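You operate a simulated robot arm through the tools that you are given. There is no shell and no other tool. Be economical: measure what you need, move in short steps, check, and stop when the job is done.

The job below is to be done with a simulated robot arm. You get a single attempt, and the scene is never put back.

TASK
Take the green pear and leave it on the green saucer. Then put the brown pear on the silver saucer.

Only the result counts: the job must be done as asked and must still hold three seconds after the hand-in. Knocking over, shifting, dropping, spilling or breaking anything else fails it.

THE ROBOT
A 7-joint arm with a two-finger parallel gripper, fixed in place. Base frame: the origin is at the foot of the arm, x ahead of it, y to its left, z up; the work surface is at about z = 0. Lengths are in mm, angles in degrees, forces in N, time in s.
With the tool pointing down near the work surface it reaches from about 240 to 620 mm from the base axis. Its first joint turns from -66.0 to 66.0 degrees. Payload 2.6 kg.
The tool frame sits at the grasp point between the pads (the TCP): z along the fingers, y along the line on which they close. The tips reach 30 mm beyond it. The gripper opens to 94 mm. The fingers are 28 mm wide and 10 mm thick; the gripper's body (50 by 96 mm) begins 55 mm behind the TCP.
Orientation is that of the tool frame in the base frame, as a unit quaternion [w, x, y, z]. With the fingers straight down and closing along the base's y, the tool's x points along the base's -x, its y along +y and its z along -z.

THE INTERFACE
- The arm moves only by the tool servo_tool. Its argument "motion" is a list of rows, each a list of 7 numbers: the shift along the tool's x, y, z in units of 20 mm (1.0 is 20 mm), then the turn, a rotation vector about the tool's x, y, z in units of 5 degrees (1.0 is 5 degrees), then the finger opening in m, from 0 to 0.094. In form: [[dx, dy, dz, rx, ry, rz, grip], ...]. A call has 1 to 8 rows; each row shifts and turns the commanded pose from where the row before left it, along the tool's axes as they then stand. A call with a number of a shift or a turn outside -1 to 1 is refused whole. Rows are played at 5 a second. More than 50 mm and 8.6 degrees between two rows, or a gripper value outside its range, and nothing of the call is played. Where a pose cannot be reached the arm comes as near as it can. A force on the tool above 40 N (or 10 N above the force at the start of the call, whichever is more), or a blocked arm, ends the call early, and 0.2 s more pass. Each finger travels about 72 mm/s and halts on what it meets, pressing with about 34 N; the grip force reading is that of the motor and also rises with nothing between the fingers. The clock runs only during rows and for 0.2 s after the last one: add rows that do not move to give the fingers time. It gives the time, the measured TCP pose, the force on the tool (base axes), the opening and the grip force at its end, in the units of the frame above (readings bear some noise), and new pictures: "show" is both (left out), scene, wrist or none.
- Cameras (640 x 400 px; columns grow to the right, rows downward): "scene" is fixed at [42.4, 443.2, 555.3]; the picture's right is [-0.67, -0.74, 0.00], its down [-0.48, 0.44, -0.76] and it looks along [0.56, -0.51, -0.65] (base axes); focal length 336 px, centre (320, 200). "wrist" rides on the gripper at [-37, 0, -58] in the tool frame; the picture's right is [0.00, -1.00, 0.00], its down [0.97, 0.00, -0.24] and it looks along [0.24, 0.00, 0.97] (tool axes); focal length 218 px, centre (320, 200).
- point_at(camera, pixels): for up to 12 pixels [column, row] of the newest picture of that camera ("zoom" is the newest enlarged one), the place [x, y, z] in the base frame of the surface seen there, good to about 3 mm. No time passes.
- zoom(camera, box): a new picture of the part [left, top, right, bottom] of that camera's present view, enlarged. No time passes.
- hand_in(): hands the job in; it is judged then, once.

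Go step by step. Measure first, check grasps and placings, and put right what went wrong. The budget is 80 turns and 120 pictures, counting those below and the enlarged ones. Unless the task says otherwise, let go and move clear before handing in, and close with one line.

The tools are called after "Call:" by a JSON object that holds its "op" and its "data". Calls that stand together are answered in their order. servo_tool: Moves the arm, as the interface text tells. Its arguments: {"type":"object","properties":{"motion":{"type":"array"},"show":{"type":"string","enum":["both","scene","wrist","none"]}},"required":["motion"]} The other tools are called the same way: point_at (camera, pixels) gives the place of the surface under pixels of a picture; zoom (camera, box) takes an enlarged picture of a part of a camera's view; hand_in () hands the job in.

At the start:

```text
clock: 0.0
ee_pos: [440.3, 133.4, 292.6]
tool_rot: [-0.001, 0.0, 1.0, 0.0]
wrist_force: [-0.1, 0.0, -0.1]
width: 94.1
grip_force: 0.0
```

scene: 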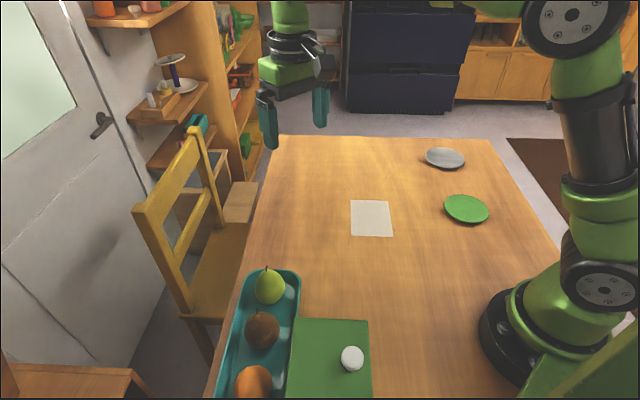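
wrist: 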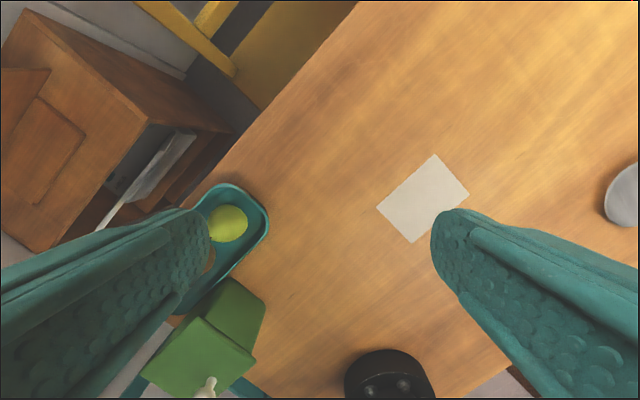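

The scene shows the green pear near (269,286), the brown one near (262,330), and saucers at (466,208) green and (445,158) silver. I'll measure them.

Call:
{"op": "zoom", "data": {"camera": "scene", "box": [200, 250, 400, 400]}}

Call:
{"op": "point_at", "data": {"camera": "scene", "pixels": [[269, 288], [267, 270], [256, 288], [284, 290], [262, 330], [246, 330], [279, 330], [466, 208], [445, 158], [466, 195], [466, 222], [290, 310]]}}

Call:
{"op": "point_at", "data": {"camera": "scene", "pixels": [[445, 148], [445, 169], [426, 158], [464, 158], [444, 208], [488, 208], [352, 358], [330, 340], [300, 275], [247, 275], [229, 345], [282, 360]]}}

```text
2.67 times, centred on (300, 325) of scene
```

zoom: 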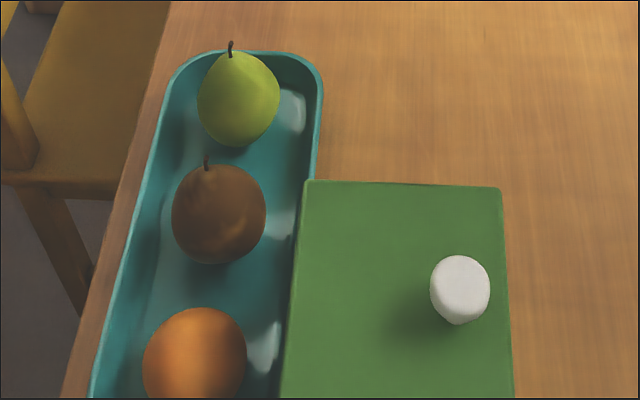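

```text
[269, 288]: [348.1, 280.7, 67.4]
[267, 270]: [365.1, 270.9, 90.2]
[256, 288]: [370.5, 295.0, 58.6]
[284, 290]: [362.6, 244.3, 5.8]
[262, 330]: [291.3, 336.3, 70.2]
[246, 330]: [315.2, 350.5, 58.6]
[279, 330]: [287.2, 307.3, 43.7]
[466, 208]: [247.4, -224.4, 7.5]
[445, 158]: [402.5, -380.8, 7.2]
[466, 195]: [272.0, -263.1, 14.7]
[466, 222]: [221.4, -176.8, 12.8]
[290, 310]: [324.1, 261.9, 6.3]
```

```text
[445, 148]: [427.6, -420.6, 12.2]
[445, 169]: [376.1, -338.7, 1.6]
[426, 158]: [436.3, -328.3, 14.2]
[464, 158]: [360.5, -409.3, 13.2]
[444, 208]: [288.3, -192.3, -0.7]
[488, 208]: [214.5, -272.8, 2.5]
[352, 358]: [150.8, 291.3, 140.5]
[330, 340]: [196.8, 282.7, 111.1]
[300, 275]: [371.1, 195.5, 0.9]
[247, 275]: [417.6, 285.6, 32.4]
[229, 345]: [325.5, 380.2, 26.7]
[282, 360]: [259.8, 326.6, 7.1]
```

The pears sit about 81 mm apart in a tray, with a tall green box (z≈111) beside it. I'll move above the tray and yaw so the fingers close along the tray axis, then look from above.

Call:
{"op": "servo_tool", "data": {"motion": [[0.65, 1, 0, 0, 0, 0, 0.094], [0.65, 1, 0, 0, 0, 0, 0.094], [0.65, 1, 0, 0, 0, 0, 0.094], [0.65, 1, 0, 0, 0, 0, 0.094], [0.65, 1, 0, 0, 0, 0, 0.094], [0.65, 1, 0, 0, 0, 0, 0.094], [0.65, 1, 0, 0, 0, 0, 0.094], [0.65, 1, 0, 0, 0, 0, 0.094]], "show": "none"}}

Call:
{"op": "servo_tool", "data": {"motion": [[0, 0, 0, 0, 0, -1, 0.094], [0, 0, 0, 0, 0, -1, 0.094], [0, 0, 0, 0, 0, -1, 0.094], [0, 0, 0, 0, 0, -1, 0.094], [0, 0, 0, 0, 0, -1, 0.094], [0, 0, 0, 0, 0, -1, 0.094], [0, 0, 0, 0, 0, -1, 0.094], [0, 0, 0, 0, 0, -1, 0.094]]}}

```text
clock: 1.8
ee_pos: [336.6, 296.3, 293.5]
tool_rot: [0.0, 0.0, 1.0, -0.001]
wrist_force: [-0.6, 0.3, 0.5]
width: 93.9
grip_force: 0.0
```

```text
clock: 3.6
ee_pos: [335.7, 294.8, 292.4]
tool_rot: [0.0, -0.343, 0.939, 0.0]
wrist_force: [-0.1, 0.4, -0.4]
width: 93.9
grip_force: 0.0
```

scene: 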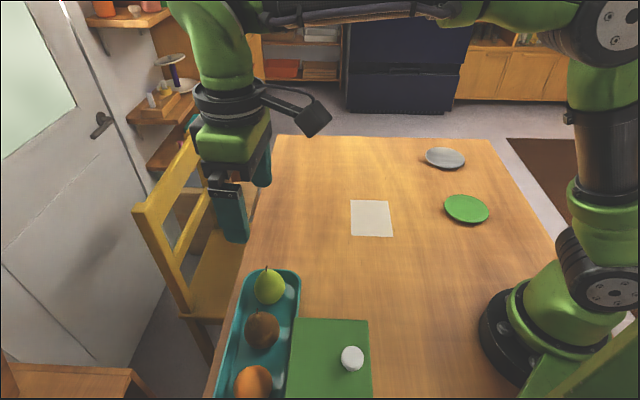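
wrist: 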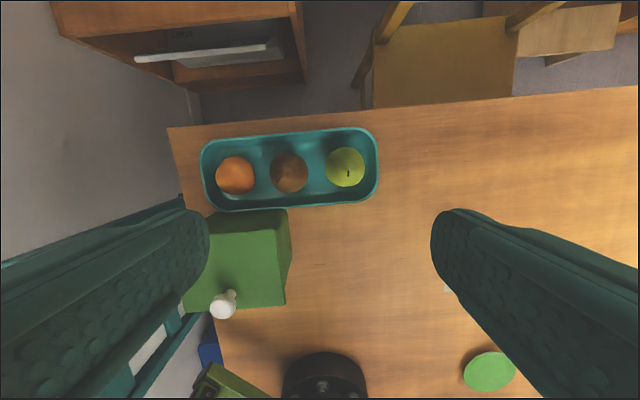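

The wrist view shows the tray lengthwise with the orange (236,175), brown (289,172) and green (345,167). I'll measure from above.

Call:
{"op": "point_at", "data": {"camera": "wrist", "pixels": [[345, 167], [348, 172], [289, 172], [345, 150], [345, 184], [317, 170], [373, 165], [317, 133], [318, 205], [317, 140], [317, 197], [280, 212]]}}

Call:
{"op": "zoom", "data": {"camera": "wrist", "box": [190, 110, 400, 241]}}

```text
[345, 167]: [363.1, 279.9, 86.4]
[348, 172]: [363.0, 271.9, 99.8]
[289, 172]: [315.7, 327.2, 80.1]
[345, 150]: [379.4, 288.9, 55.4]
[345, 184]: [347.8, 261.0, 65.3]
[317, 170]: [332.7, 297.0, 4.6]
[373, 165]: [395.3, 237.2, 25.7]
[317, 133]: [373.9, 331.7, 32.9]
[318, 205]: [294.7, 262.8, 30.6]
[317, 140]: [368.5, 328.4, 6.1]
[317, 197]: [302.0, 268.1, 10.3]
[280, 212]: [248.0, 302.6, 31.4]
```

```text
3.05 times, centred on (295, 176) of wrist
```

zoom: 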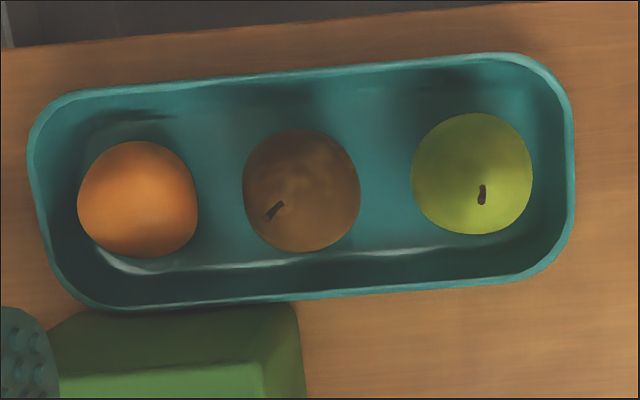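

Green pear centre ≈ (364, 274), Ø≈57, tray axis at 45°, and along the axis there is room for fingers on both sides. I'll align above it at 45° yaw, preset the opening to 72 mm, and come partly down.

Call:
{"op": "servo_tool", "data": {"motion": [[0, 0, 0, 0, 0, -1, 0.072], [-0.13, -0.87, 0, 0, 0, 0, 0.072], [-0.13, -0.87, 0, 0, 0, 0, 0.072], [0, 0, 1, 0, 0, 0, 0.072], [0, 0, 1, 0, 0, 0, 0.072], [0, 0, 1, 0, 0, 0, 0.072], [0, 0, 1, 0, 0, 0, 0.072], [0, 0, 1, 0, 0, 0, 0.072]], "show": "none"}}

Call:
{"op": "servo_tool", "data": {"motion": [[0, 0, 1, 0, 0, 0, 0.072], [0, 0, 1, 0, 0, 0, 0.072], [0, 0, 0.5, 0, 0, 0, 0.072], [0, 0, 0, 0, 0, 0, 0.072]]}}

```text
clock: 5.4
ee_pos: [364.0, 272.2, 192.7]
tool_rot: [0.0, -0.383, 0.924, 0.0]
wrist_force: [-0.2, 0.1, -0.7]
width: 72.1
grip_force: 0.2
```

```text
clock: 6.4
ee_pos: [363.1, 273.0, 140.0]
tool_rot: [0.0, -0.383, 0.924, 0.0]
wrist_force: [0.3, 0.8, 0.5]
width: 71.8
grip_force: 0.1
```

scene: 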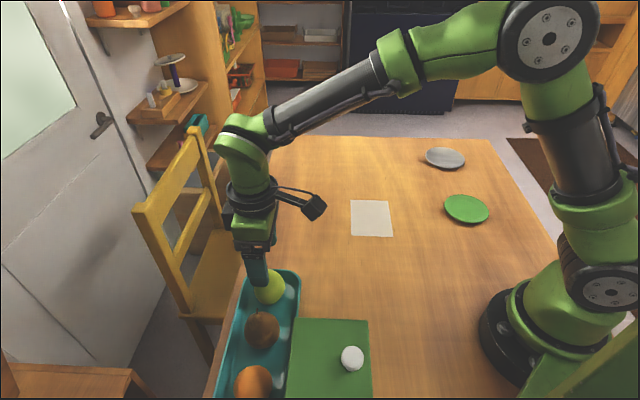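
wrist: 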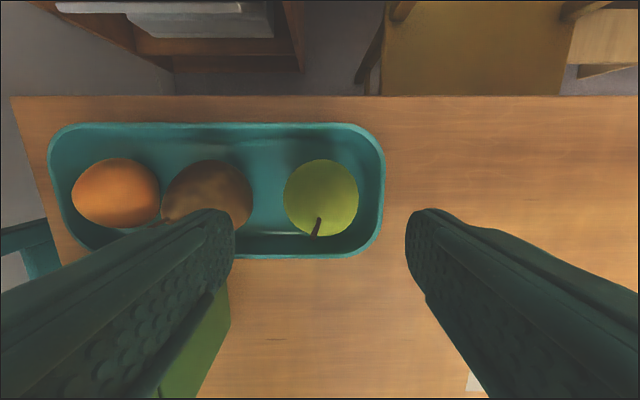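

The pear is centred at (321,198), matching the TCP line. I'll descend to z≈58.

Call:
{"op": "servo_tool", "data": {"motion": [[0, 0, 0.7, 0, 0, 0, 0.072], [0, 0, 0.7, 0, 0, 0, 0.072], [0, 0, 0.7, 0, 0, 0, 0.072], [0, 0, 0.7, 0, 0, 0, 0.072], [0, 0, 0.7, 0, 0, 0, 0.072], [0, 0, 0.6, 0, 0, 0, 0.072]]}}

```text
clock: 7.8
ee_pos: [364.8, 272.7, 60.5]
tool_rot: [0.001, -0.38, 0.925, 0.001]
wrist_force: [-7.1, -5.6, 20.4]
width: 71.1
grip_force: 0.0
```

scene: 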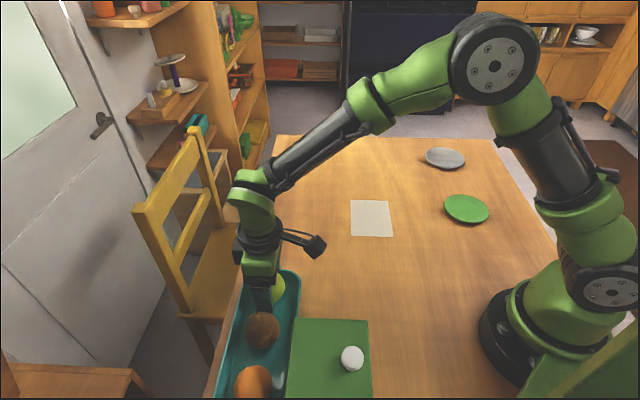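
wrist: 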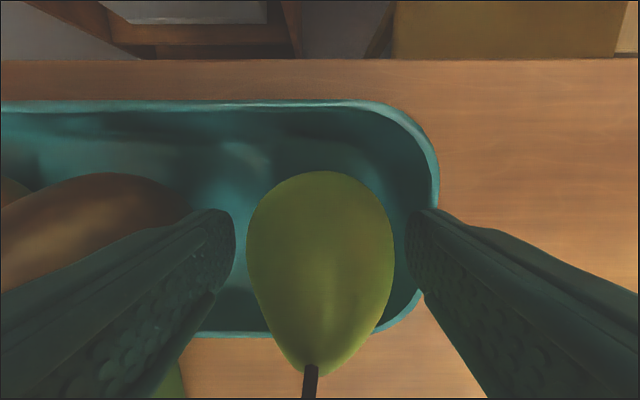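

Force of 20 N up: the right fingertip touched the tray rim at (425,210). I'll back up, narrow the opening to 65 mm and look again.

Call:
{"op": "servo_tool", "data": {"motion": [[0, 0, -0.5, 0, 0, 0, 0.072], [0, 0.05, 0, 0, 0, 0, 0.066], [0, 0, 0, 0, 0, 0, 0.065]]}}

```text
clock: 8.6
ee_pos: [364.5, 275.5, 70.8]
tool_rot: [0.0, -0.382, 0.924, -0.001]
wrist_force: [0.2, 0.5, -0.3]
width: 65.0
grip_force: 0.1
```

scene: 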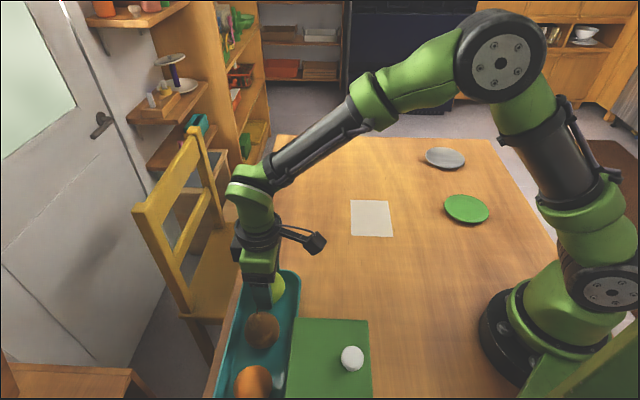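
wrist: 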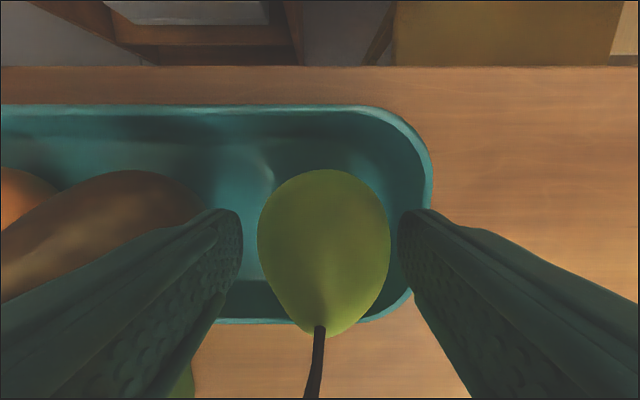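

Now both fingers clear the rim narrowly. I'll nudge 1 mm inward and descend gently.

Call:
{"op": "servo_tool", "data": {"motion": [[0, 0.05, 0, 0, 0, 0, 0.064], [0, 0, 0.2, 0, 0, 0, 0.064], [0, 0, 0.2, 0, 0, 0, 0.064], [0, 0, 0.2, 0, 0, 0, 0.064], [0, 0, 0, 0, 0, 0, 0.064]]}}

```text
clock: 9.8
ee_pos: [363.6, 275.1, 58.1]
tool_rot: [0.0, -0.382, 0.924, 0.0]
wrist_force: [-0.2, 0.0, -0.1]
width: 64.0
grip_force: 0.0
```

scene: 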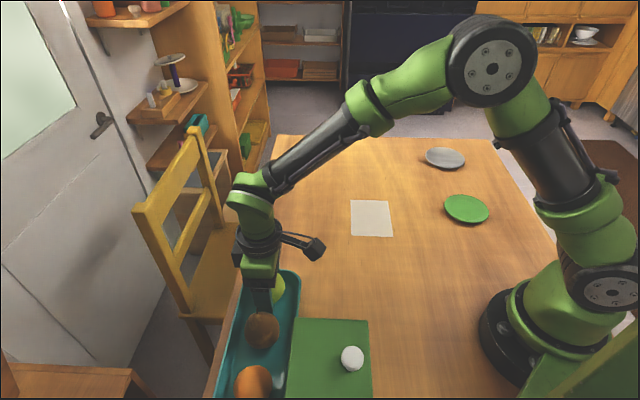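
wrist: 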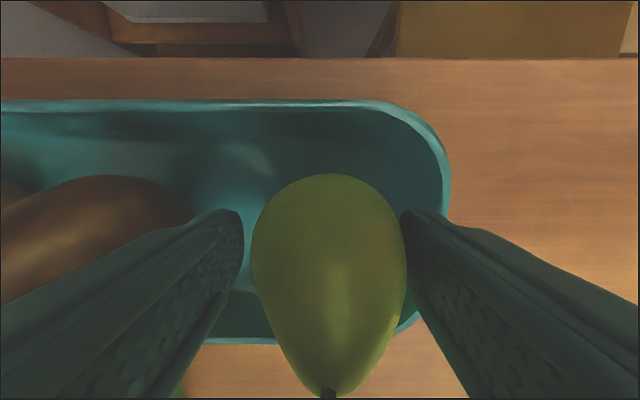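

No contact force and the pear sits between the pads. Closing.

Call:
{"op": "servo_tool", "data": {"motion": [[0, 0, 0.1, 0, 0, 0, 0.064], [0, 0, 0, 0, 0, 0, 0.05], [0, 0, 0, 0, 0, 0, 0.04], [0, 0, 0, 0, 0, 0, 0.04], [0, 0, 0, 0, 0, 0, 0.04]]}}

```text
clock: 11.0
ee_pos: [362.9, 274.3, 56.4]
tool_rot: [0.0, -0.383, 0.924, 0.001]
wrist_force: [1.3, -1.1, 1.8]
width: 54.9
grip_force: 33.9
```

scene: 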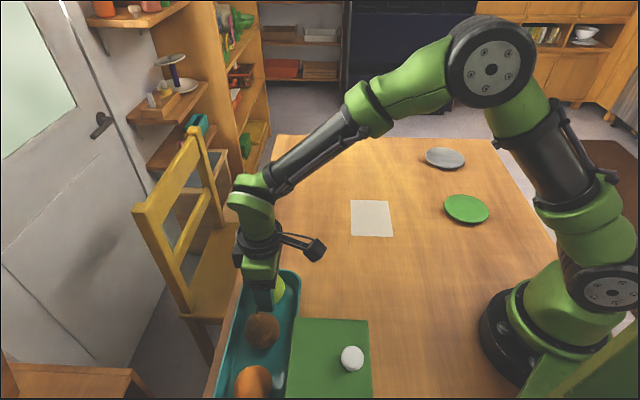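
wrist: 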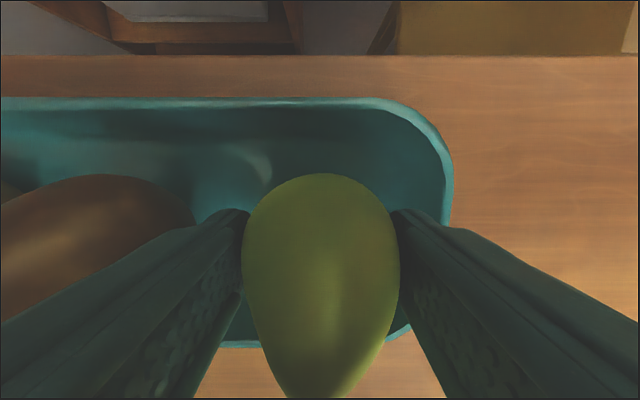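

Gripped at 54.9 mm width with 34 N. Lifting straight up.

Call:
{"op": "servo_tool", "data": {"motion": [[0, 0, -0.4, 0, 0, 0, 0.04], [0, 0, -0.8, 0, 0, 0, 0.04], [0, 0, -1, 0, 0, 0, 0.04], [0, 0, -1, 0, 0, 0, 0.04], [0, 0, -1, 0, 0, 0, 0.04], [0, 0, -1, 0, 0, 0, 0.04], [0, 0, -1, 0, 0, 0, 0.04]]}}

```text
clock: 12.6
ee_pos: [364.4, 276.2, 179.9]
tool_rot: [0.0, -0.383, 0.924, 0.0]
wrist_force: [0.6, -0.8, -1.1]
width: 55.2
grip_force: 34.0
```

scene: 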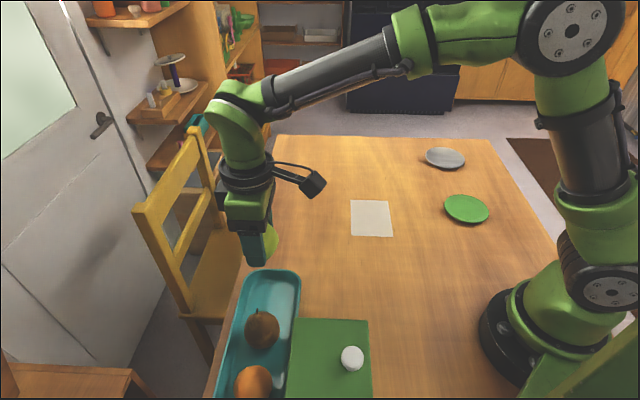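
wrist: 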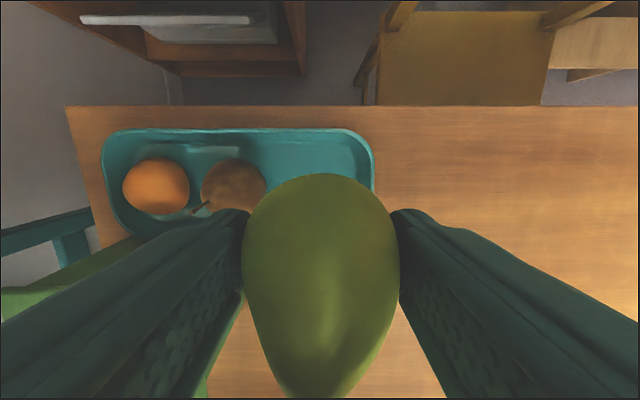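

The pear is firmly and uprightly held. I'll carry it towards the green saucer at this height, unwinding the yaw along the way.

Call:
{"op": "servo_tool", "data": {"motion": [[0.707, -0.707, 0, 0, 0, 1, 0.04], [0.643, -0.766, 0, 0, 0, 1, 0.04], [0.574, -0.819, 0, 0, 0, 1, 0.04], [0.5, -0.866, 0, 0, 0, 1, 0.04], [0.423, -0.906, 0, 0, 0, 1, 0.04], [0.342, -0.94, 0, 0, 0, 1, 0.04], [0.259, -0.966, 0, 0, 0, 1, 0.04], [0.174, -0.985, 0, 0, 0, 1, 0.04]], "show": "none"}}

Call:
{"op": "servo_tool", "data": {"motion": [[0.087, -0.996, 0, 0, 0, 1, 0.04], [0, -1, 0, 0, 0, 0, 0.04], [0, -1, 0, 0, 0, 0, 0.04], [0, -1, 0, 0, 0, 0, 0.04], [0, -1, 0, 0, 0, 0, 0.04], [0, -1, 0, 0, 0, 0, 0.04], [0.3, -1, 0, 0, 0, 0, 0.04], [0.3, -1, 0, 0, 0, 0, 0.04]], "show": "none"}}

Call:
{"op": "servo_tool", "data": {"motion": [[0.6, -1, 0, 0, 0, 0, 0.04], [0.6, -1, 0, 0, 0, 0, 0.04], [0.6, -1, 0, 0, 0, 0, 0.04], [0.6, -1, 0, 0, 0, 0, 0.04], [0.6, -1, 0, 0, 0, 0, 0.04], [0.6, -1, 0, 0, 0, 0, 0.04]]}}

```text
clock: 14.4
ee_pos: [361.3, 115.2, 179.7]
tool_rot: [0.0, -0.043, 0.999, 0.0]
wrist_force: [-0.1, 0.1, -1.4]
width: 54.9
grip_force: 33.8
```

```text
clock: 16.2
ee_pos: [350.1, -44.3, 181.3]
tool_rot: [0.0, 0.0, 1.0, 0.001]
wrist_force: [0.5, -0.2, -1.4]
width: 55.0
grip_force: 34.2
```

```text
clock: 17.6
ee_pos: [278.1, -164.9, 179.9]
tool_rot: [0.0, 0.0, 1.0, 0.0]
wrist_force: [-0.9, 0.7, -0.6]
width: 54.7
grip_force: 34.1
```

scene: 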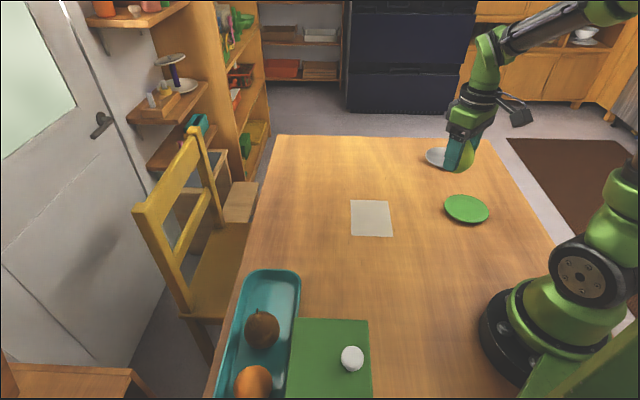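
wrist: 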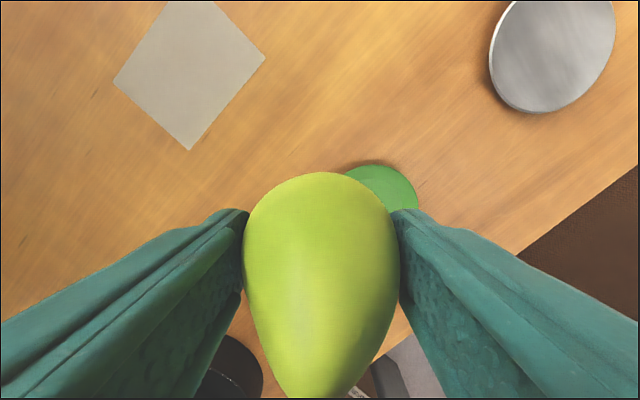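

The green saucer is unobstructed in the scene view around (466,208). I'll zoom for its rim.

Call:
{"op": "zoom", "data": {"camera": "scene", "box": [420, 170, 516, 230]}}

```text
6.67 times, centred on (468, 200) of scene
```

zoom: 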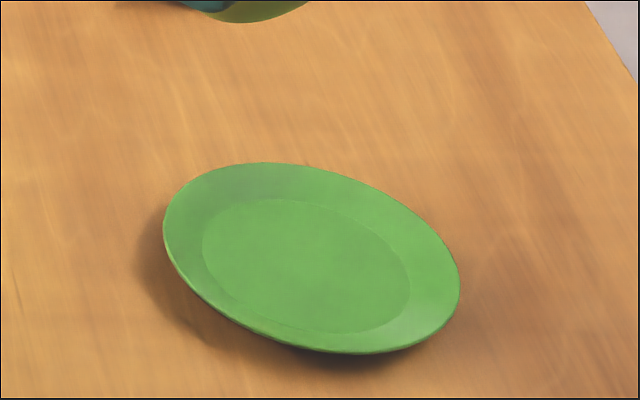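

Call:
{"op": "point_at", "data": {"camera": "zoom", "pixels": [[305, 267], [205, 245], [405, 290], [280, 202], [335, 330], [172, 215], [452, 305], [270, 168], [350, 347]]}}

```text
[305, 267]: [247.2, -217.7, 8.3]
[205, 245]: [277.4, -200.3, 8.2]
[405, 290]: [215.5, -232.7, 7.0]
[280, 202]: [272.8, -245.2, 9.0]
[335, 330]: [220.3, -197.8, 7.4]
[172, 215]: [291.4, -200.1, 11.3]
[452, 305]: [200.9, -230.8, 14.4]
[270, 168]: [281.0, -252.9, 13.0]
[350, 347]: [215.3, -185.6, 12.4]
```

Saucer centre is (247, −218) with floor z≈8, so release height is about TCP z 60. I'll move over it and come down to z≈80.

Call:
{"op": "servo_tool", "data": {"motion": [[0.52, -0.883, 0, 0, 0, 0, 0.04], [0.52, -0.883, 0, 0, 0, 0, 0.04], [0.52, -0.883, 0, 0, 0, 0, 0.04], [0, 0, 1, 0, 0, 0, 0.04], [0, 0, 1, 0, 0, 0, 0.04], [0, 0, 1, 0, 0, 0, 0.04], [0, 0, 1, 0, 0, 0, 0.04], [0, 0, 1, 0, 0, 0, 0.04]]}}

```text
clock: 19.4
ee_pos: [246.9, -217.9, 79.6]
tool_rot: [0.0, 0.001, 1.0, 0.0]
wrist_force: [-0.3, 0.0, -0.8]
width: 55.2
grip_force: 34.3
```

scene: 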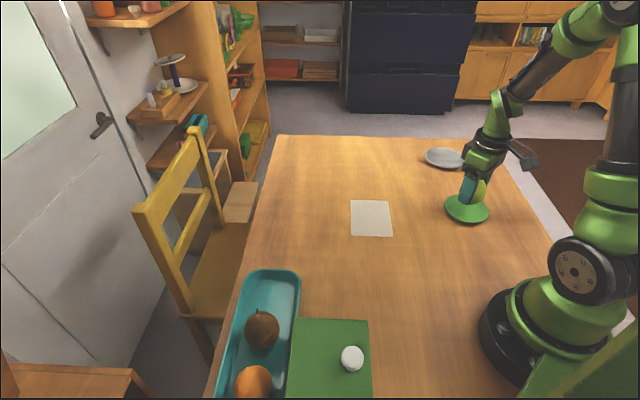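
wrist: 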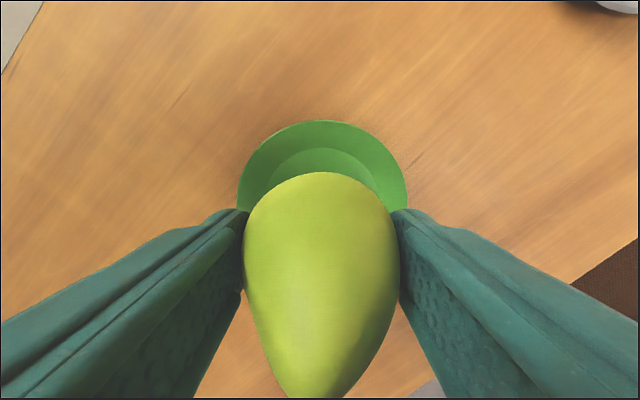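

It is centred over the saucer. Lowering in small steps while watching the force.

Call:
{"op": "servo_tool", "data": {"motion": [[0, 0, 0.4, 0, 0, 0, 0.04], [0, 0, 0.3, 0, 0, 0, 0.04], [0, 0, 0.2, 0, 0, 0, 0.04], [0, 0, 0.05, 0, 0, 0, 0.04], [0, 0, 0, 0, 0, 0, 0.04]]}}

Call:
{"op": "zoom", "data": {"camera": "scene", "box": [420, 170, 516, 230]}}

```text
clock: 20.6
ee_pos: [247.0, -219.0, 60.8]
tool_rot: [0.0, 0.0, 1.0, 0.0]
wrist_force: [0.2, -0.1, -1.2]
width: 55.0
grip_force: 33.9
```

scene: 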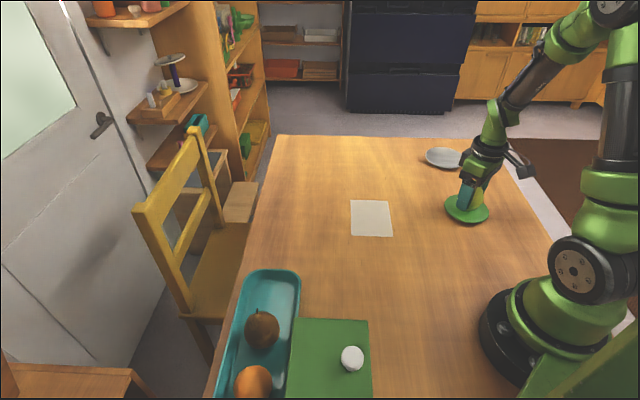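
wrist: 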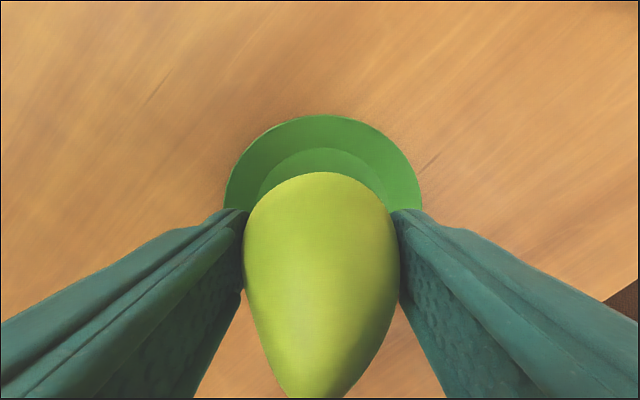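

```text
6.67 times, centred on (468, 200) of scene
```

zoom: 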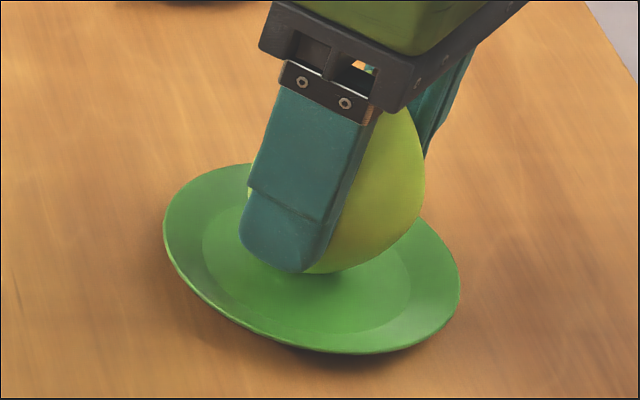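

No contact force yet (Fz −1.2 is just the pear's weight). Lowering 1 mm at a time.

Call:
{"op": "servo_tool", "data": {"motion": [[0, 0, 0.05, 0, 0, 0, 0.04], [0, 0, 0.05, 0, 0, 0, 0.04], [0, 0, 0, 0, 0, 0, 0.04]], "show": "none"}}

```text
clock: 21.4
ee_pos: [247.2, -217.7, 59.6]
tool_rot: [0.0, 0.0, 1.0, 0.0]
wrist_force: [0.2, 0.2, -1.5]
width: 54.9
grip_force: 33.6
```

Call:
{"op": "servo_tool", "data": {"motion": [[0, 0, 0.05, 0, 0, 0, 0.04], [0, 0, 0, 0, 0, 0, 0.04]], "show": "none"}}

Call:
{"op": "servo_tool", "data": {"motion": [[0, 0, 0.05, 0, 0, 0, 0.04], [0, 0, 0, 0, 0, 0, 0.04]], "show": "none"}}

```text
clock: 22.0
ee_pos: [247.7, -217.2, 58.2]
tool_rot: [0.0, -0.001, 1.0, 0.001]
wrist_force: [-0.5, -0.6, -0.4]
width: 55.2
grip_force: 34.1
```

```text
clock: 22.6
ee_pos: [247.3, -217.5, 57.8]
tool_rot: [0.001, 0.0, 1.0, 0.0]
wrist_force: [-2.5, 1.7, 12.4]
width: 55.3
grip_force: 33.2
```

Contact (12 N up). I'll ease off slightly and open the fingers gradually.

Call:
{"op": "servo_tool", "data": {"motion": [[0, 0, -0.03, 0, 0, 0, 0.04], [0, 0, 0, 0, 0, 0, 0.056], [0, 0, 0, 0, 0, 0, 0.059], [0, 0, 0, 0, 0, 0, 0.063], [0, 0, 0, 0, 0, 0, 0.068], [0, 0, 0, 0, 0, 0, 0.074]]}}

Call:
{"op": "zoom", "data": {"camera": "scene", "box": [420, 170, 516, 230]}}

```text
clock: 24.0
ee_pos: [247.1, -219.3, 57.7]
tool_rot: [0.0, 0.0, 1.0, 0.0]
wrist_force: [0.3, -0.6, -0.6]
width: 73.9
grip_force: 0.1
```

scene: 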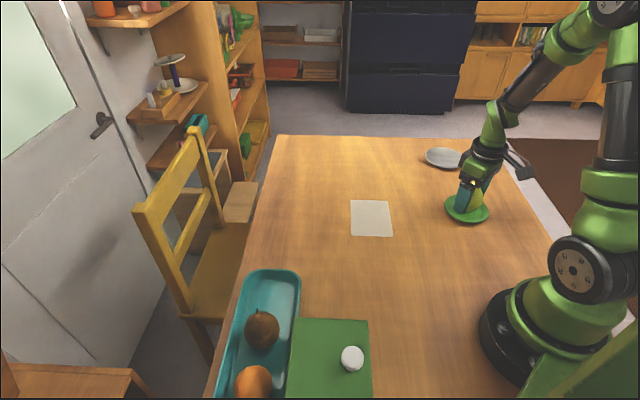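
wrist: 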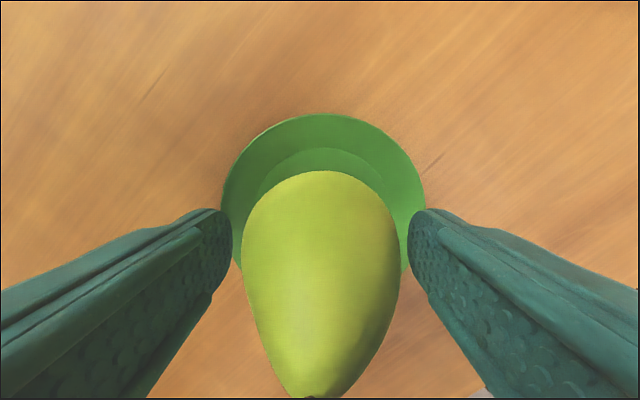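

```text
6.67 times, centred on (468, 200) of scene
```

zoom: 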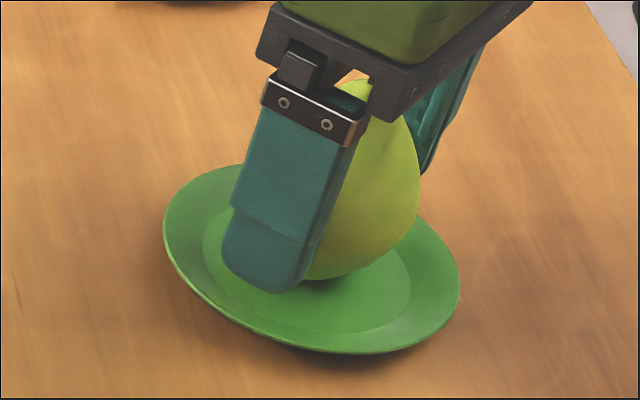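

Released and standing on the saucer. Rising straight up.

Call:
{"op": "servo_tool", "data": {"motion": [[0, 0, -0.5, 0, 0, 0, 0.08], [0, 0, -1, 0, 0, 0, 0.08], [0, 0, -1, 0, 0, 0, 0.08], [0, 0, -1, 0, 0, 0, 0.08], [0, 0, -1, 0, 0, 0, 0.08], [0, 0, -1, 0, 0, 0, 0.08], [0, 0, -1, 0, 0, 0, 0.08], [0, 0, -1, 0, 0, 0, 0.08]]}}

Call:
{"op": "zoom", "data": {"camera": "scene", "box": [410, 140, 506, 230]}}

```text
clock: 25.8
ee_pos: [246.7, -219.4, 208.0]
tool_rot: [0.0, 0.001, 1.0, 0.0]
wrist_force: [0.3, -0.4, 0.7]
width: 79.9
grip_force: 0.0
```

scene: 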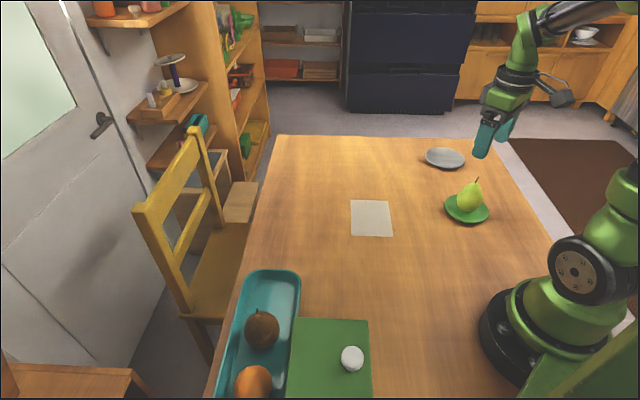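
wrist: 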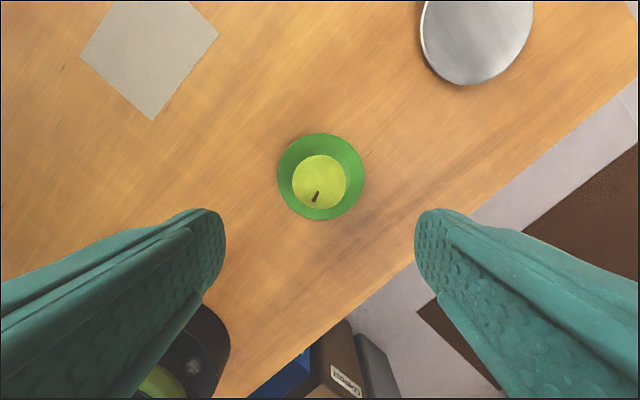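

```text
4.44 times, centred on (458, 185) of scene
```

zoom: 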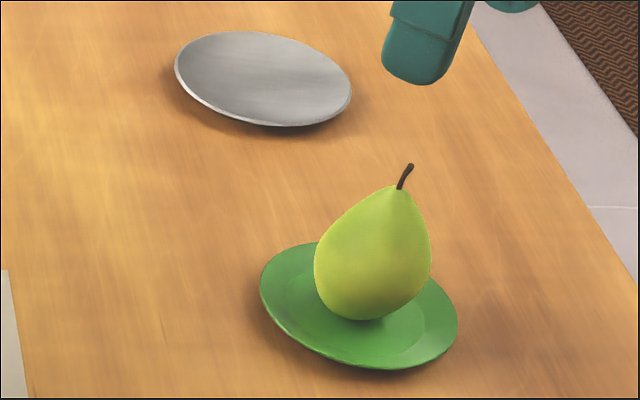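

The green pear stands centred on the green saucer. I'll measure the silver saucer now while it's unobstructed, and start back to the tray.

Call:
{"op": "point_at", "data": {"camera": "zoom", "pixels": [[263, 79], [181, 62], [346, 95], [225, 36], [302, 120], [290, 43], [235, 115], [263, 60], [263, 100]]}}

Call:
{"op": "servo_tool", "data": {"motion": [[-0.6, 1, 0, 0, 0, 0, 0.074], [-0.6, 1, 0, 0, 0, 0, 0.074], [-0.6, 1, 0, 0, 0, 0, 0.074], [-0.3, 1, 0, 0, 0, 0, 0.074], [0, 1, 0, 0, 0, 0, 0.074], [0, 1, 0, 0, 0, 0, 0.074], [0, 1, 0, 0, 0, 0, 0.074], [0, 1, 0, 0, 0, 0, 0.074]], "show": "none"}}

Call:
{"op": "servo_tool", "data": {"motion": [[0, 1, 0, 0, 0, 0, 0.074], [0, 1, 0, 0, 0, 0, 0.074], [0, 1, 0, 0, 0, 0, 0.074], [0, 1, 0, 0, 0, 0, 0.074], [0, 1, 0, 0, 0, 0, 0.074], [0, 1, 0, 0, 0, 0, 0.074], [0, 1, 0, 0, 0, 0, 0.074], [0, 1, 0, 0, 0, 0, 0.074]], "show": "none"}}

```text
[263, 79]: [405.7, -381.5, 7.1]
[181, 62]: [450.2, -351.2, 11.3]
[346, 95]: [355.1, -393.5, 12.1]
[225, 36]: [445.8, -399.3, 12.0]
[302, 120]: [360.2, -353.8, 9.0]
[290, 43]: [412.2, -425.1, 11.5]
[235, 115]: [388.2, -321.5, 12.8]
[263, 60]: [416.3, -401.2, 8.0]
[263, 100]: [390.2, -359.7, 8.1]
```

```text
clock: 27.6
ee_pos: [288.0, -55.7, 206.4]
tool_rot: [0.0, -0.001, 1.0, 0.0]
wrist_force: [0.0, -0.1, -0.3]
width: 74.2
grip_force: 0.1
```

```text
clock: 29.4
ee_pos: [288.8, 102.7, 209.4]
tool_rot: [0.0, 0.001, 1.0, 0.0]
wrist_force: [-0.9, -0.2, -0.4]
width: 73.9
grip_force: 0.1
```

Silver saucer centre ≈ (402, −374), floor z≈7.5. Continuing to above the brown pear with yaw back to 45°.

Call:
{"op": "servo_tool", "data": {"motion": [[0, 1, 0, 0, 0, -1, 0.074], [-0.087, 0.996, 0, 0, 0, -1, 0.074], [-0.174, 0.985, 0, 0, 0, -1, 0.074], [-0.259, 0.966, 0, 0, 0, -1, 0.074], [-0.342, 0.94, 0, 0, 0, -1, 0.074], [-0.423, 0.906, 0, 0, 0, -1, 0.074], [-0.5, 0.866, 0, 0, 0, -1, 0.074], [-0.574, 0.819, 0, 0, 0, -1, 0.074]], "show": "none"}}

Call:
{"op": "servo_tool", "data": {"motion": [[-0.643, 0.766, 0, 0, 0, -1, 0.074], [-0.73, 0.377, 0, 0, 0, 0, 0.074], [-0.73, 0.377, 0, 0, 0, 0, 0.074], [-0.73, 0.377, 0, 0, 0, 0, 0.074], [0, 0, 0, 0, 0, 0, 0.074]]}}

Call:
{"op": "zoom", "data": {"camera": "wrist", "box": [190, 90, 430, 240]}}

```text
clock: 31.2
ee_pos: [290.9, 262.9, 209.1]
tool_rot: [0.0, -0.343, 0.939, -0.001]
wrist_force: [0.2, -0.3, 0.6]
width: 74.0
grip_force: 0.0
```

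```text
clock: 32.4
ee_pos: [305.8, 328.1, 208.0]
tool_rot: [-0.001, -0.383, 0.924, 0.0]
wrist_force: [-0.2, 0.8, 0.9]
width: 74.0
grip_force: 0.0
```

scene: 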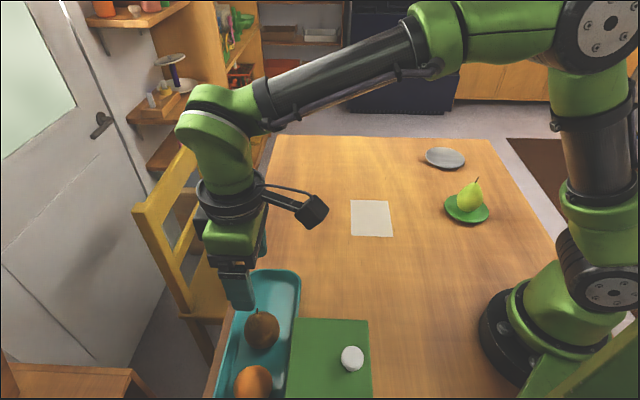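
wrist: 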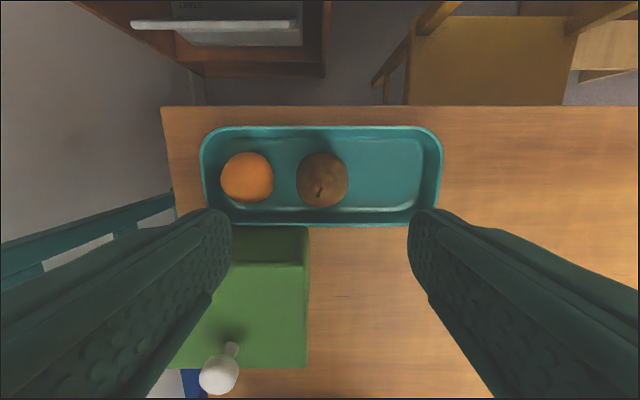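

```text
2.67 times, centred on (310, 165) of wrist
```

zoom: 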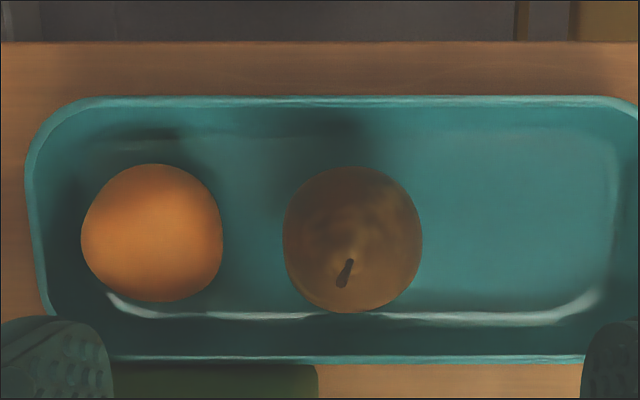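

The brown pear is nearly centred at (322,180); I need about 2.5 mm corrections, and the box edge is ~52 mm away sideways — clear. Descend partway.

Call:
{"op": "servo_tool", "data": {"motion": [[-0.13, -0.12, 0, 0, 0, 0, 0.07], [0, 0, 1, 0, 0, 0, 0.07], [0, 0, 1, 0, 0, 0, 0.07], [0, 0, 1, 0, 0, 0, 0.07], [0, 0, 0.8, 0, 0, 0, 0.07], [0, 0, 0, 0, 0, 0, 0.07]]}}

```text
clock: 33.8
ee_pos: [308.1, 328.6, 132.0]
tool_rot: [0.0, -0.383, 0.924, 0.0]
wrist_force: [-0.2, -1.0, -1.3]
width: 70.1
grip_force: 0.1
```

scene: 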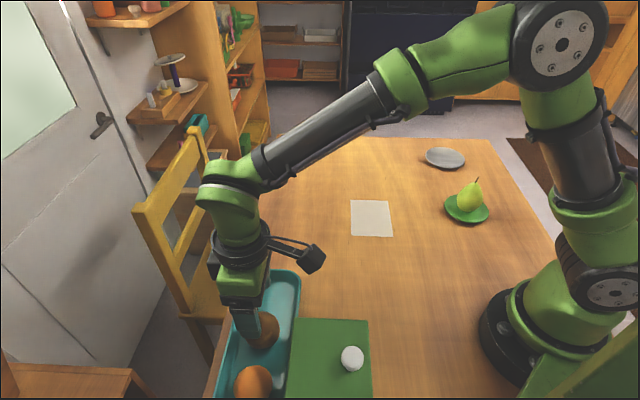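
wrist: 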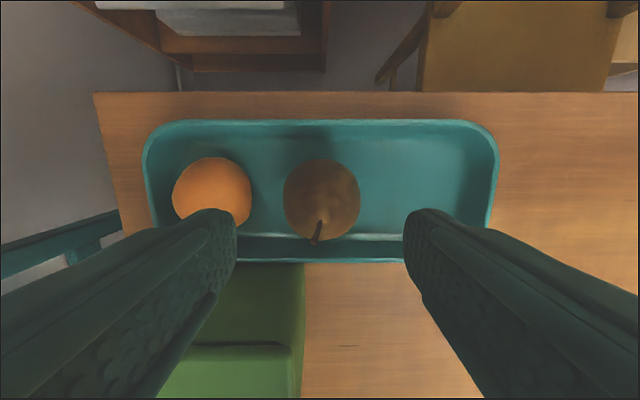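

Centred at (322,200), with a clear gap (252–284) to the orange. Descending to z≈57.

Call:
{"op": "servo_tool", "data": {"motion": [[0, 0, 0.8, 0, 0, 0, 0.07], [0, 0, 0.8, 0, 0, 0, 0.07], [0, 0, 0.8, 0, 0, 0, 0.07], [0, 0, 0.6, 0, 0, 0, 0.07], [0, 0, 0.4, 0, 0, 0, 0.07], [0, 0, 0.3, 0, 0, 0, 0.07], [0, 0, 0, 0, 0, 0, 0.07]]}}

```text
clock: 35.4
ee_pos: [307.2, 330.0, 58.1]
tool_rot: [0.0, -0.383, 0.924, 0.0]
wrist_force: [0.7, -1.0, -0.3]
width: 70.1
grip_force: 0.1
```

scene: 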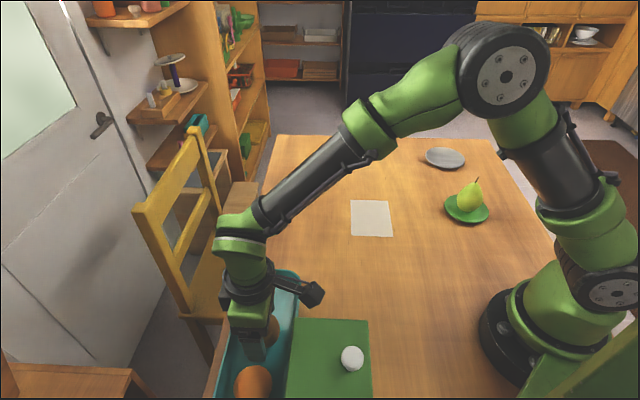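
wrist: 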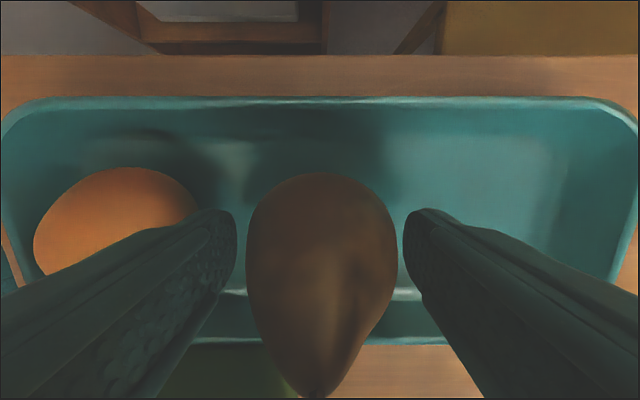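

No contact; the pear is between the pads. Closing.

Call:
{"op": "servo_tool", "data": {"motion": [[0, 0, 0.1, 0, 0, 0, 0.064], [0, 0, 0, 0, 0, 0, 0.05], [0, 0, 0, 0, 0, 0, 0.04], [0, 0, 0, 0, 0, 0, 0.04], [0, 0, 0, 0, 0, 0, 0.04]]}}

```text
clock: 36.6
ee_pos: [308.4, 329.0, 55.7]
tool_rot: [0.0, -0.383, 0.924, -0.001]
wrist_force: [-0.8, -0.9, 0.3]
width: 54.9
grip_force: 34.0
```

scene: 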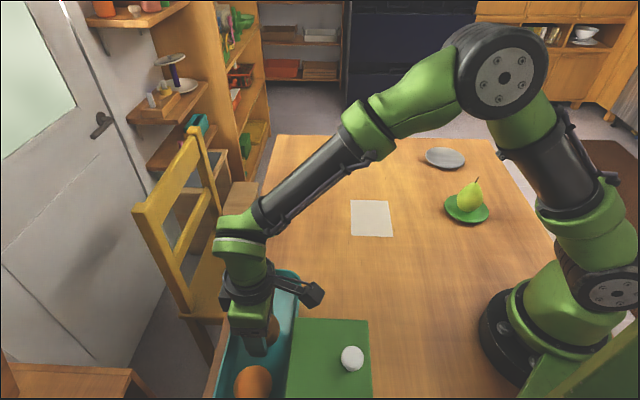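
wrist: 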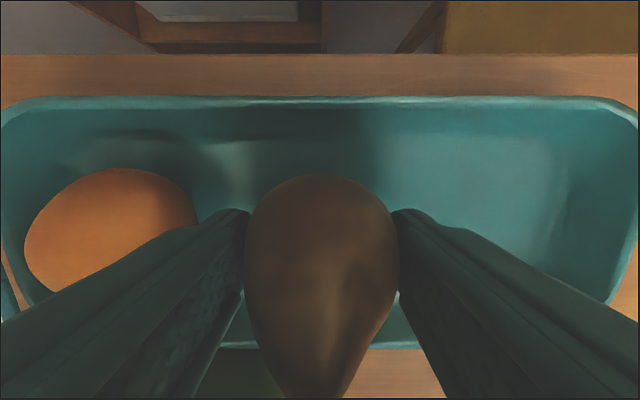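

Gripped at 54.9 mm. Lifting.

Call:
{"op": "servo_tool", "data": {"motion": [[0, 0, -0.4, 0, 0, 0, 0.04], [0, 0, -0.8, 0, 0, 0, 0.04], [0, 0, -1, 0, 0, 0, 0.04], [0, 0, -1, 0, 0, 0, 0.04], [0, 0, -1, 0, 0, 0, 0.04], [0, 0, -1, 0, 0, 0, 0.04], [0, 0, -1, 0, 0, 0, 0.04], [0, 0, -1, 0, 0, 0, 0.04]]}}

```text
clock: 38.4
ee_pos: [307.5, 329.2, 200.8]
tool_rot: [-0.001, -0.382, 0.924, 0.001]
wrist_force: [0.1, 0.0, -0.7]
width: 54.7
grip_force: 33.4
```

scene: 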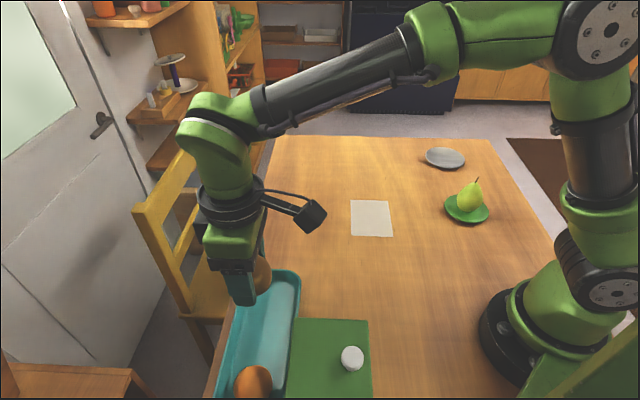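
wrist: 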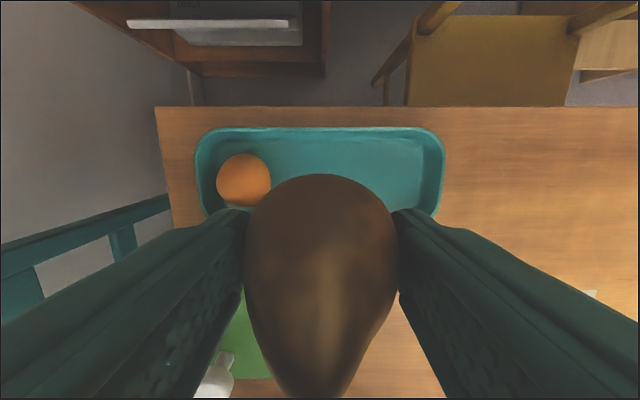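

Pear held upright. Carrying it towards the silver saucer at z≈200.

Call:
{"op": "servo_tool", "data": {"motion": [[0.707, -0.707, 0, 0, 0, 1, 0.04], [0.643, -0.766, 0, 0, 0, 1, 0.04], [0.574, -0.819, 0, 0, 0, 1, 0.04], [0.5, -0.866, 0, 0, 0, 1, 0.04], [0.423, -0.906, 0, 0, 0, 1, 0.04], [0.342, -0.94, 0, 0, 0, 1, 0.04], [0.259, -0.966, 0, 0, 0, 1, 0.04], [0.174, -0.985, 0, 0, 0, 1, 0.04]], "show": "none"}}

Call:
{"op": "servo_tool", "data": {"motion": [[0.087, -0.996, 0, 0, 0, 1, 0.04], [-0.5, -1, 0, 0, 0, 0, 0.04], [-0.5, -1, 0, 0, 0, 0, 0.04], [-0.5, -1, 0, 0, 0, 0, 0.04], [-0.5, -1, 0, 0, 0, 0, 0.04], [-0.5, -1, 0, 0, 0, 0, 0.04], [-0.5, -1, 0, 0, 0, 0, 0.04], [-0.5, -1, 0, 0, 0, 0, 0.04]], "show": "none"}}

Call:
{"op": "servo_tool", "data": {"motion": [[-0.15, -1, 0, 0, 0, 0, 0.04], [-0.15, -1, 0, 0, 0, 0, 0.04], [-0.15, -1, 0, 0, 0, 0, 0.04], [-0.15, -1, 0, 0, 0, 0, 0.04], [-0.15, -1, 0, 0, 0, 0, 0.04], [-0.15, -1, 0, 0, 0, 0, 0.04], [-0.15, -1, 0, 0, 0, 0, 0.04], [-0.15, -1, 0, 0, 0, 0, 0.04]], "show": "none"}}

Call:
{"op": "servo_tool", "data": {"motion": [[0, -1, 0, 0, 0, 0, 0.04], [0, -1, 0, 0, 0, 0, 0.04], [0, -1, 0, 0, 0, 0, 0.04], [0, -1, 0, 0, 0, 0, 0.04], [0, -1, 0, 0, 0, 0, 0.04], [0, -1, 0, 0, 0, 0, 0.04], [0, -1, 0, 0, 0, 0, 0.04], [0, -1, 0, 0, 0, 0, 0.04]]}}

```text
clock: 40.2
ee_pos: [308.9, 166.8, 198.9]
tool_rot: [0.0, -0.043, 0.999, 0.0]
wrist_force: [0.1, 0.5, -1.5]
width: 55.1
grip_force: 34.2
```

```text
clock: 42.0
ee_pos: [378.4, 8.8, 200.0]
tool_rot: [0.0, 0.0, 1.0, 0.001]
wrist_force: [0.8, 0.0, -1.3]
width: 55.1
grip_force: 34.0
```

```text
clock: 43.8
ee_pos: [401.5, -152.1, 198.6]
tool_rot: [0.0, 0.0, 1.0, -0.001]
wrist_force: [-0.3, -1.1, -1.6]
width: 55.0
grip_force: 33.3
```

```text
clock: 45.6
ee_pos: [402.9, -310.7, 201.1]
tool_rot: [0.001, 0.0, 1.0, 0.0]
wrist_force: [0.3, 0.2, -2.1]
width: 55.1
grip_force: 34.7
```

scene: 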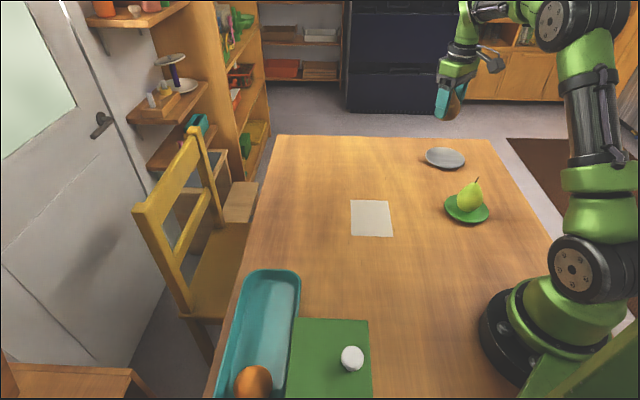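
wrist: 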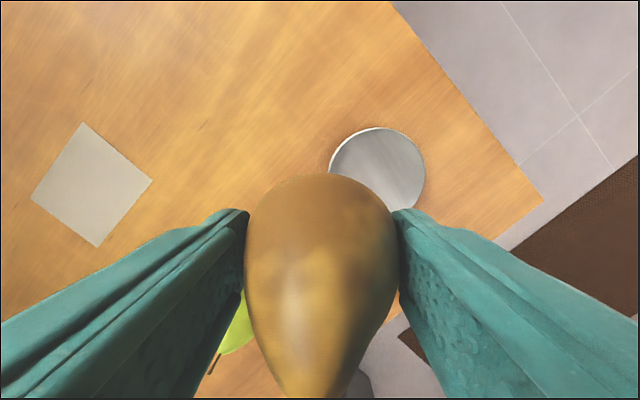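

The saucer is visible at (377,172) in the wrist view, consistent with (402…406, −375). Moving over it and partway down.

Call:
{"op": "servo_tool", "data": {"motion": [[0, -1, 0, 0, 0, 0, 0.04], [0, -1, 0, 0, 0, 0, 0.04], [0, -1, 0, 0, 0, 0, 0.04], [0, -0.18, 0, 0, 0, 0, 0.04], [0, 0, 1, 0, 0, 0, 0.04], [0, 0, 1, 0, 0, 0, 0.04], [0, 0, 1, 0, 0, 0, 0.04], [0, 0, 1, 0, 0, 0, 0.04]], "show": "none"}}

Call:
{"op": "servo_tool", "data": {"motion": [[0, 0, 1, 0, 0, 0, 0.04], [0, 0, 1, 0, 0, 0, 0.04], [0, 0, 0, 0, 0, 0, 0.04]]}}

Call:
{"op": "zoom", "data": {"camera": "scene", "box": [400, 120, 496, 180]}}

```text
clock: 47.4
ee_pos: [402.6, -377.5, 118.7]
tool_rot: [0.0, -0.001, 1.0, -0.001]
wrist_force: [0.2, -0.6, -1.3]
width: 55.1
grip_force: 33.6
```

```text
clock: 48.2
ee_pos: [401.7, -375.6, 78.7]
tool_rot: [0.0, 0.0, 1.0, 0.0]
wrist_force: [0.4, 0.2, -0.9]
width: 54.7
grip_force: 33.8
```

scene: 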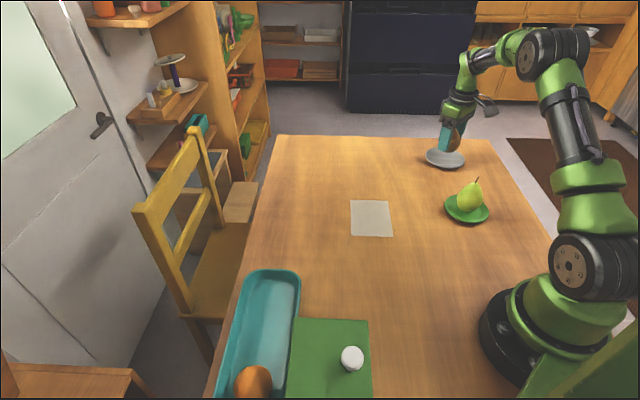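
wrist: 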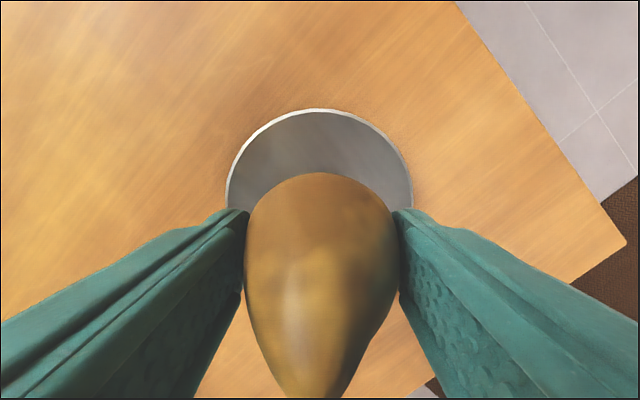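

```text
6.67 times, centred on (448, 150) of scene
```

zoom: 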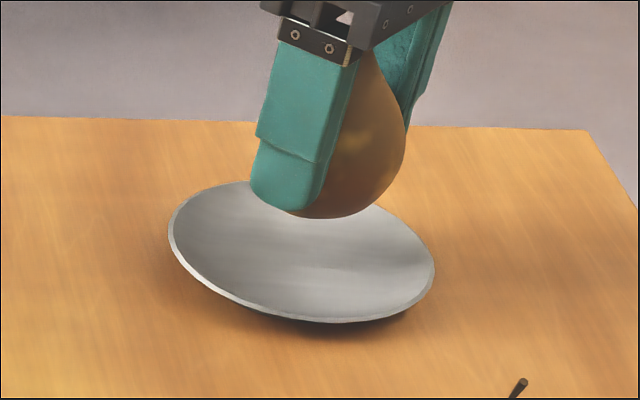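

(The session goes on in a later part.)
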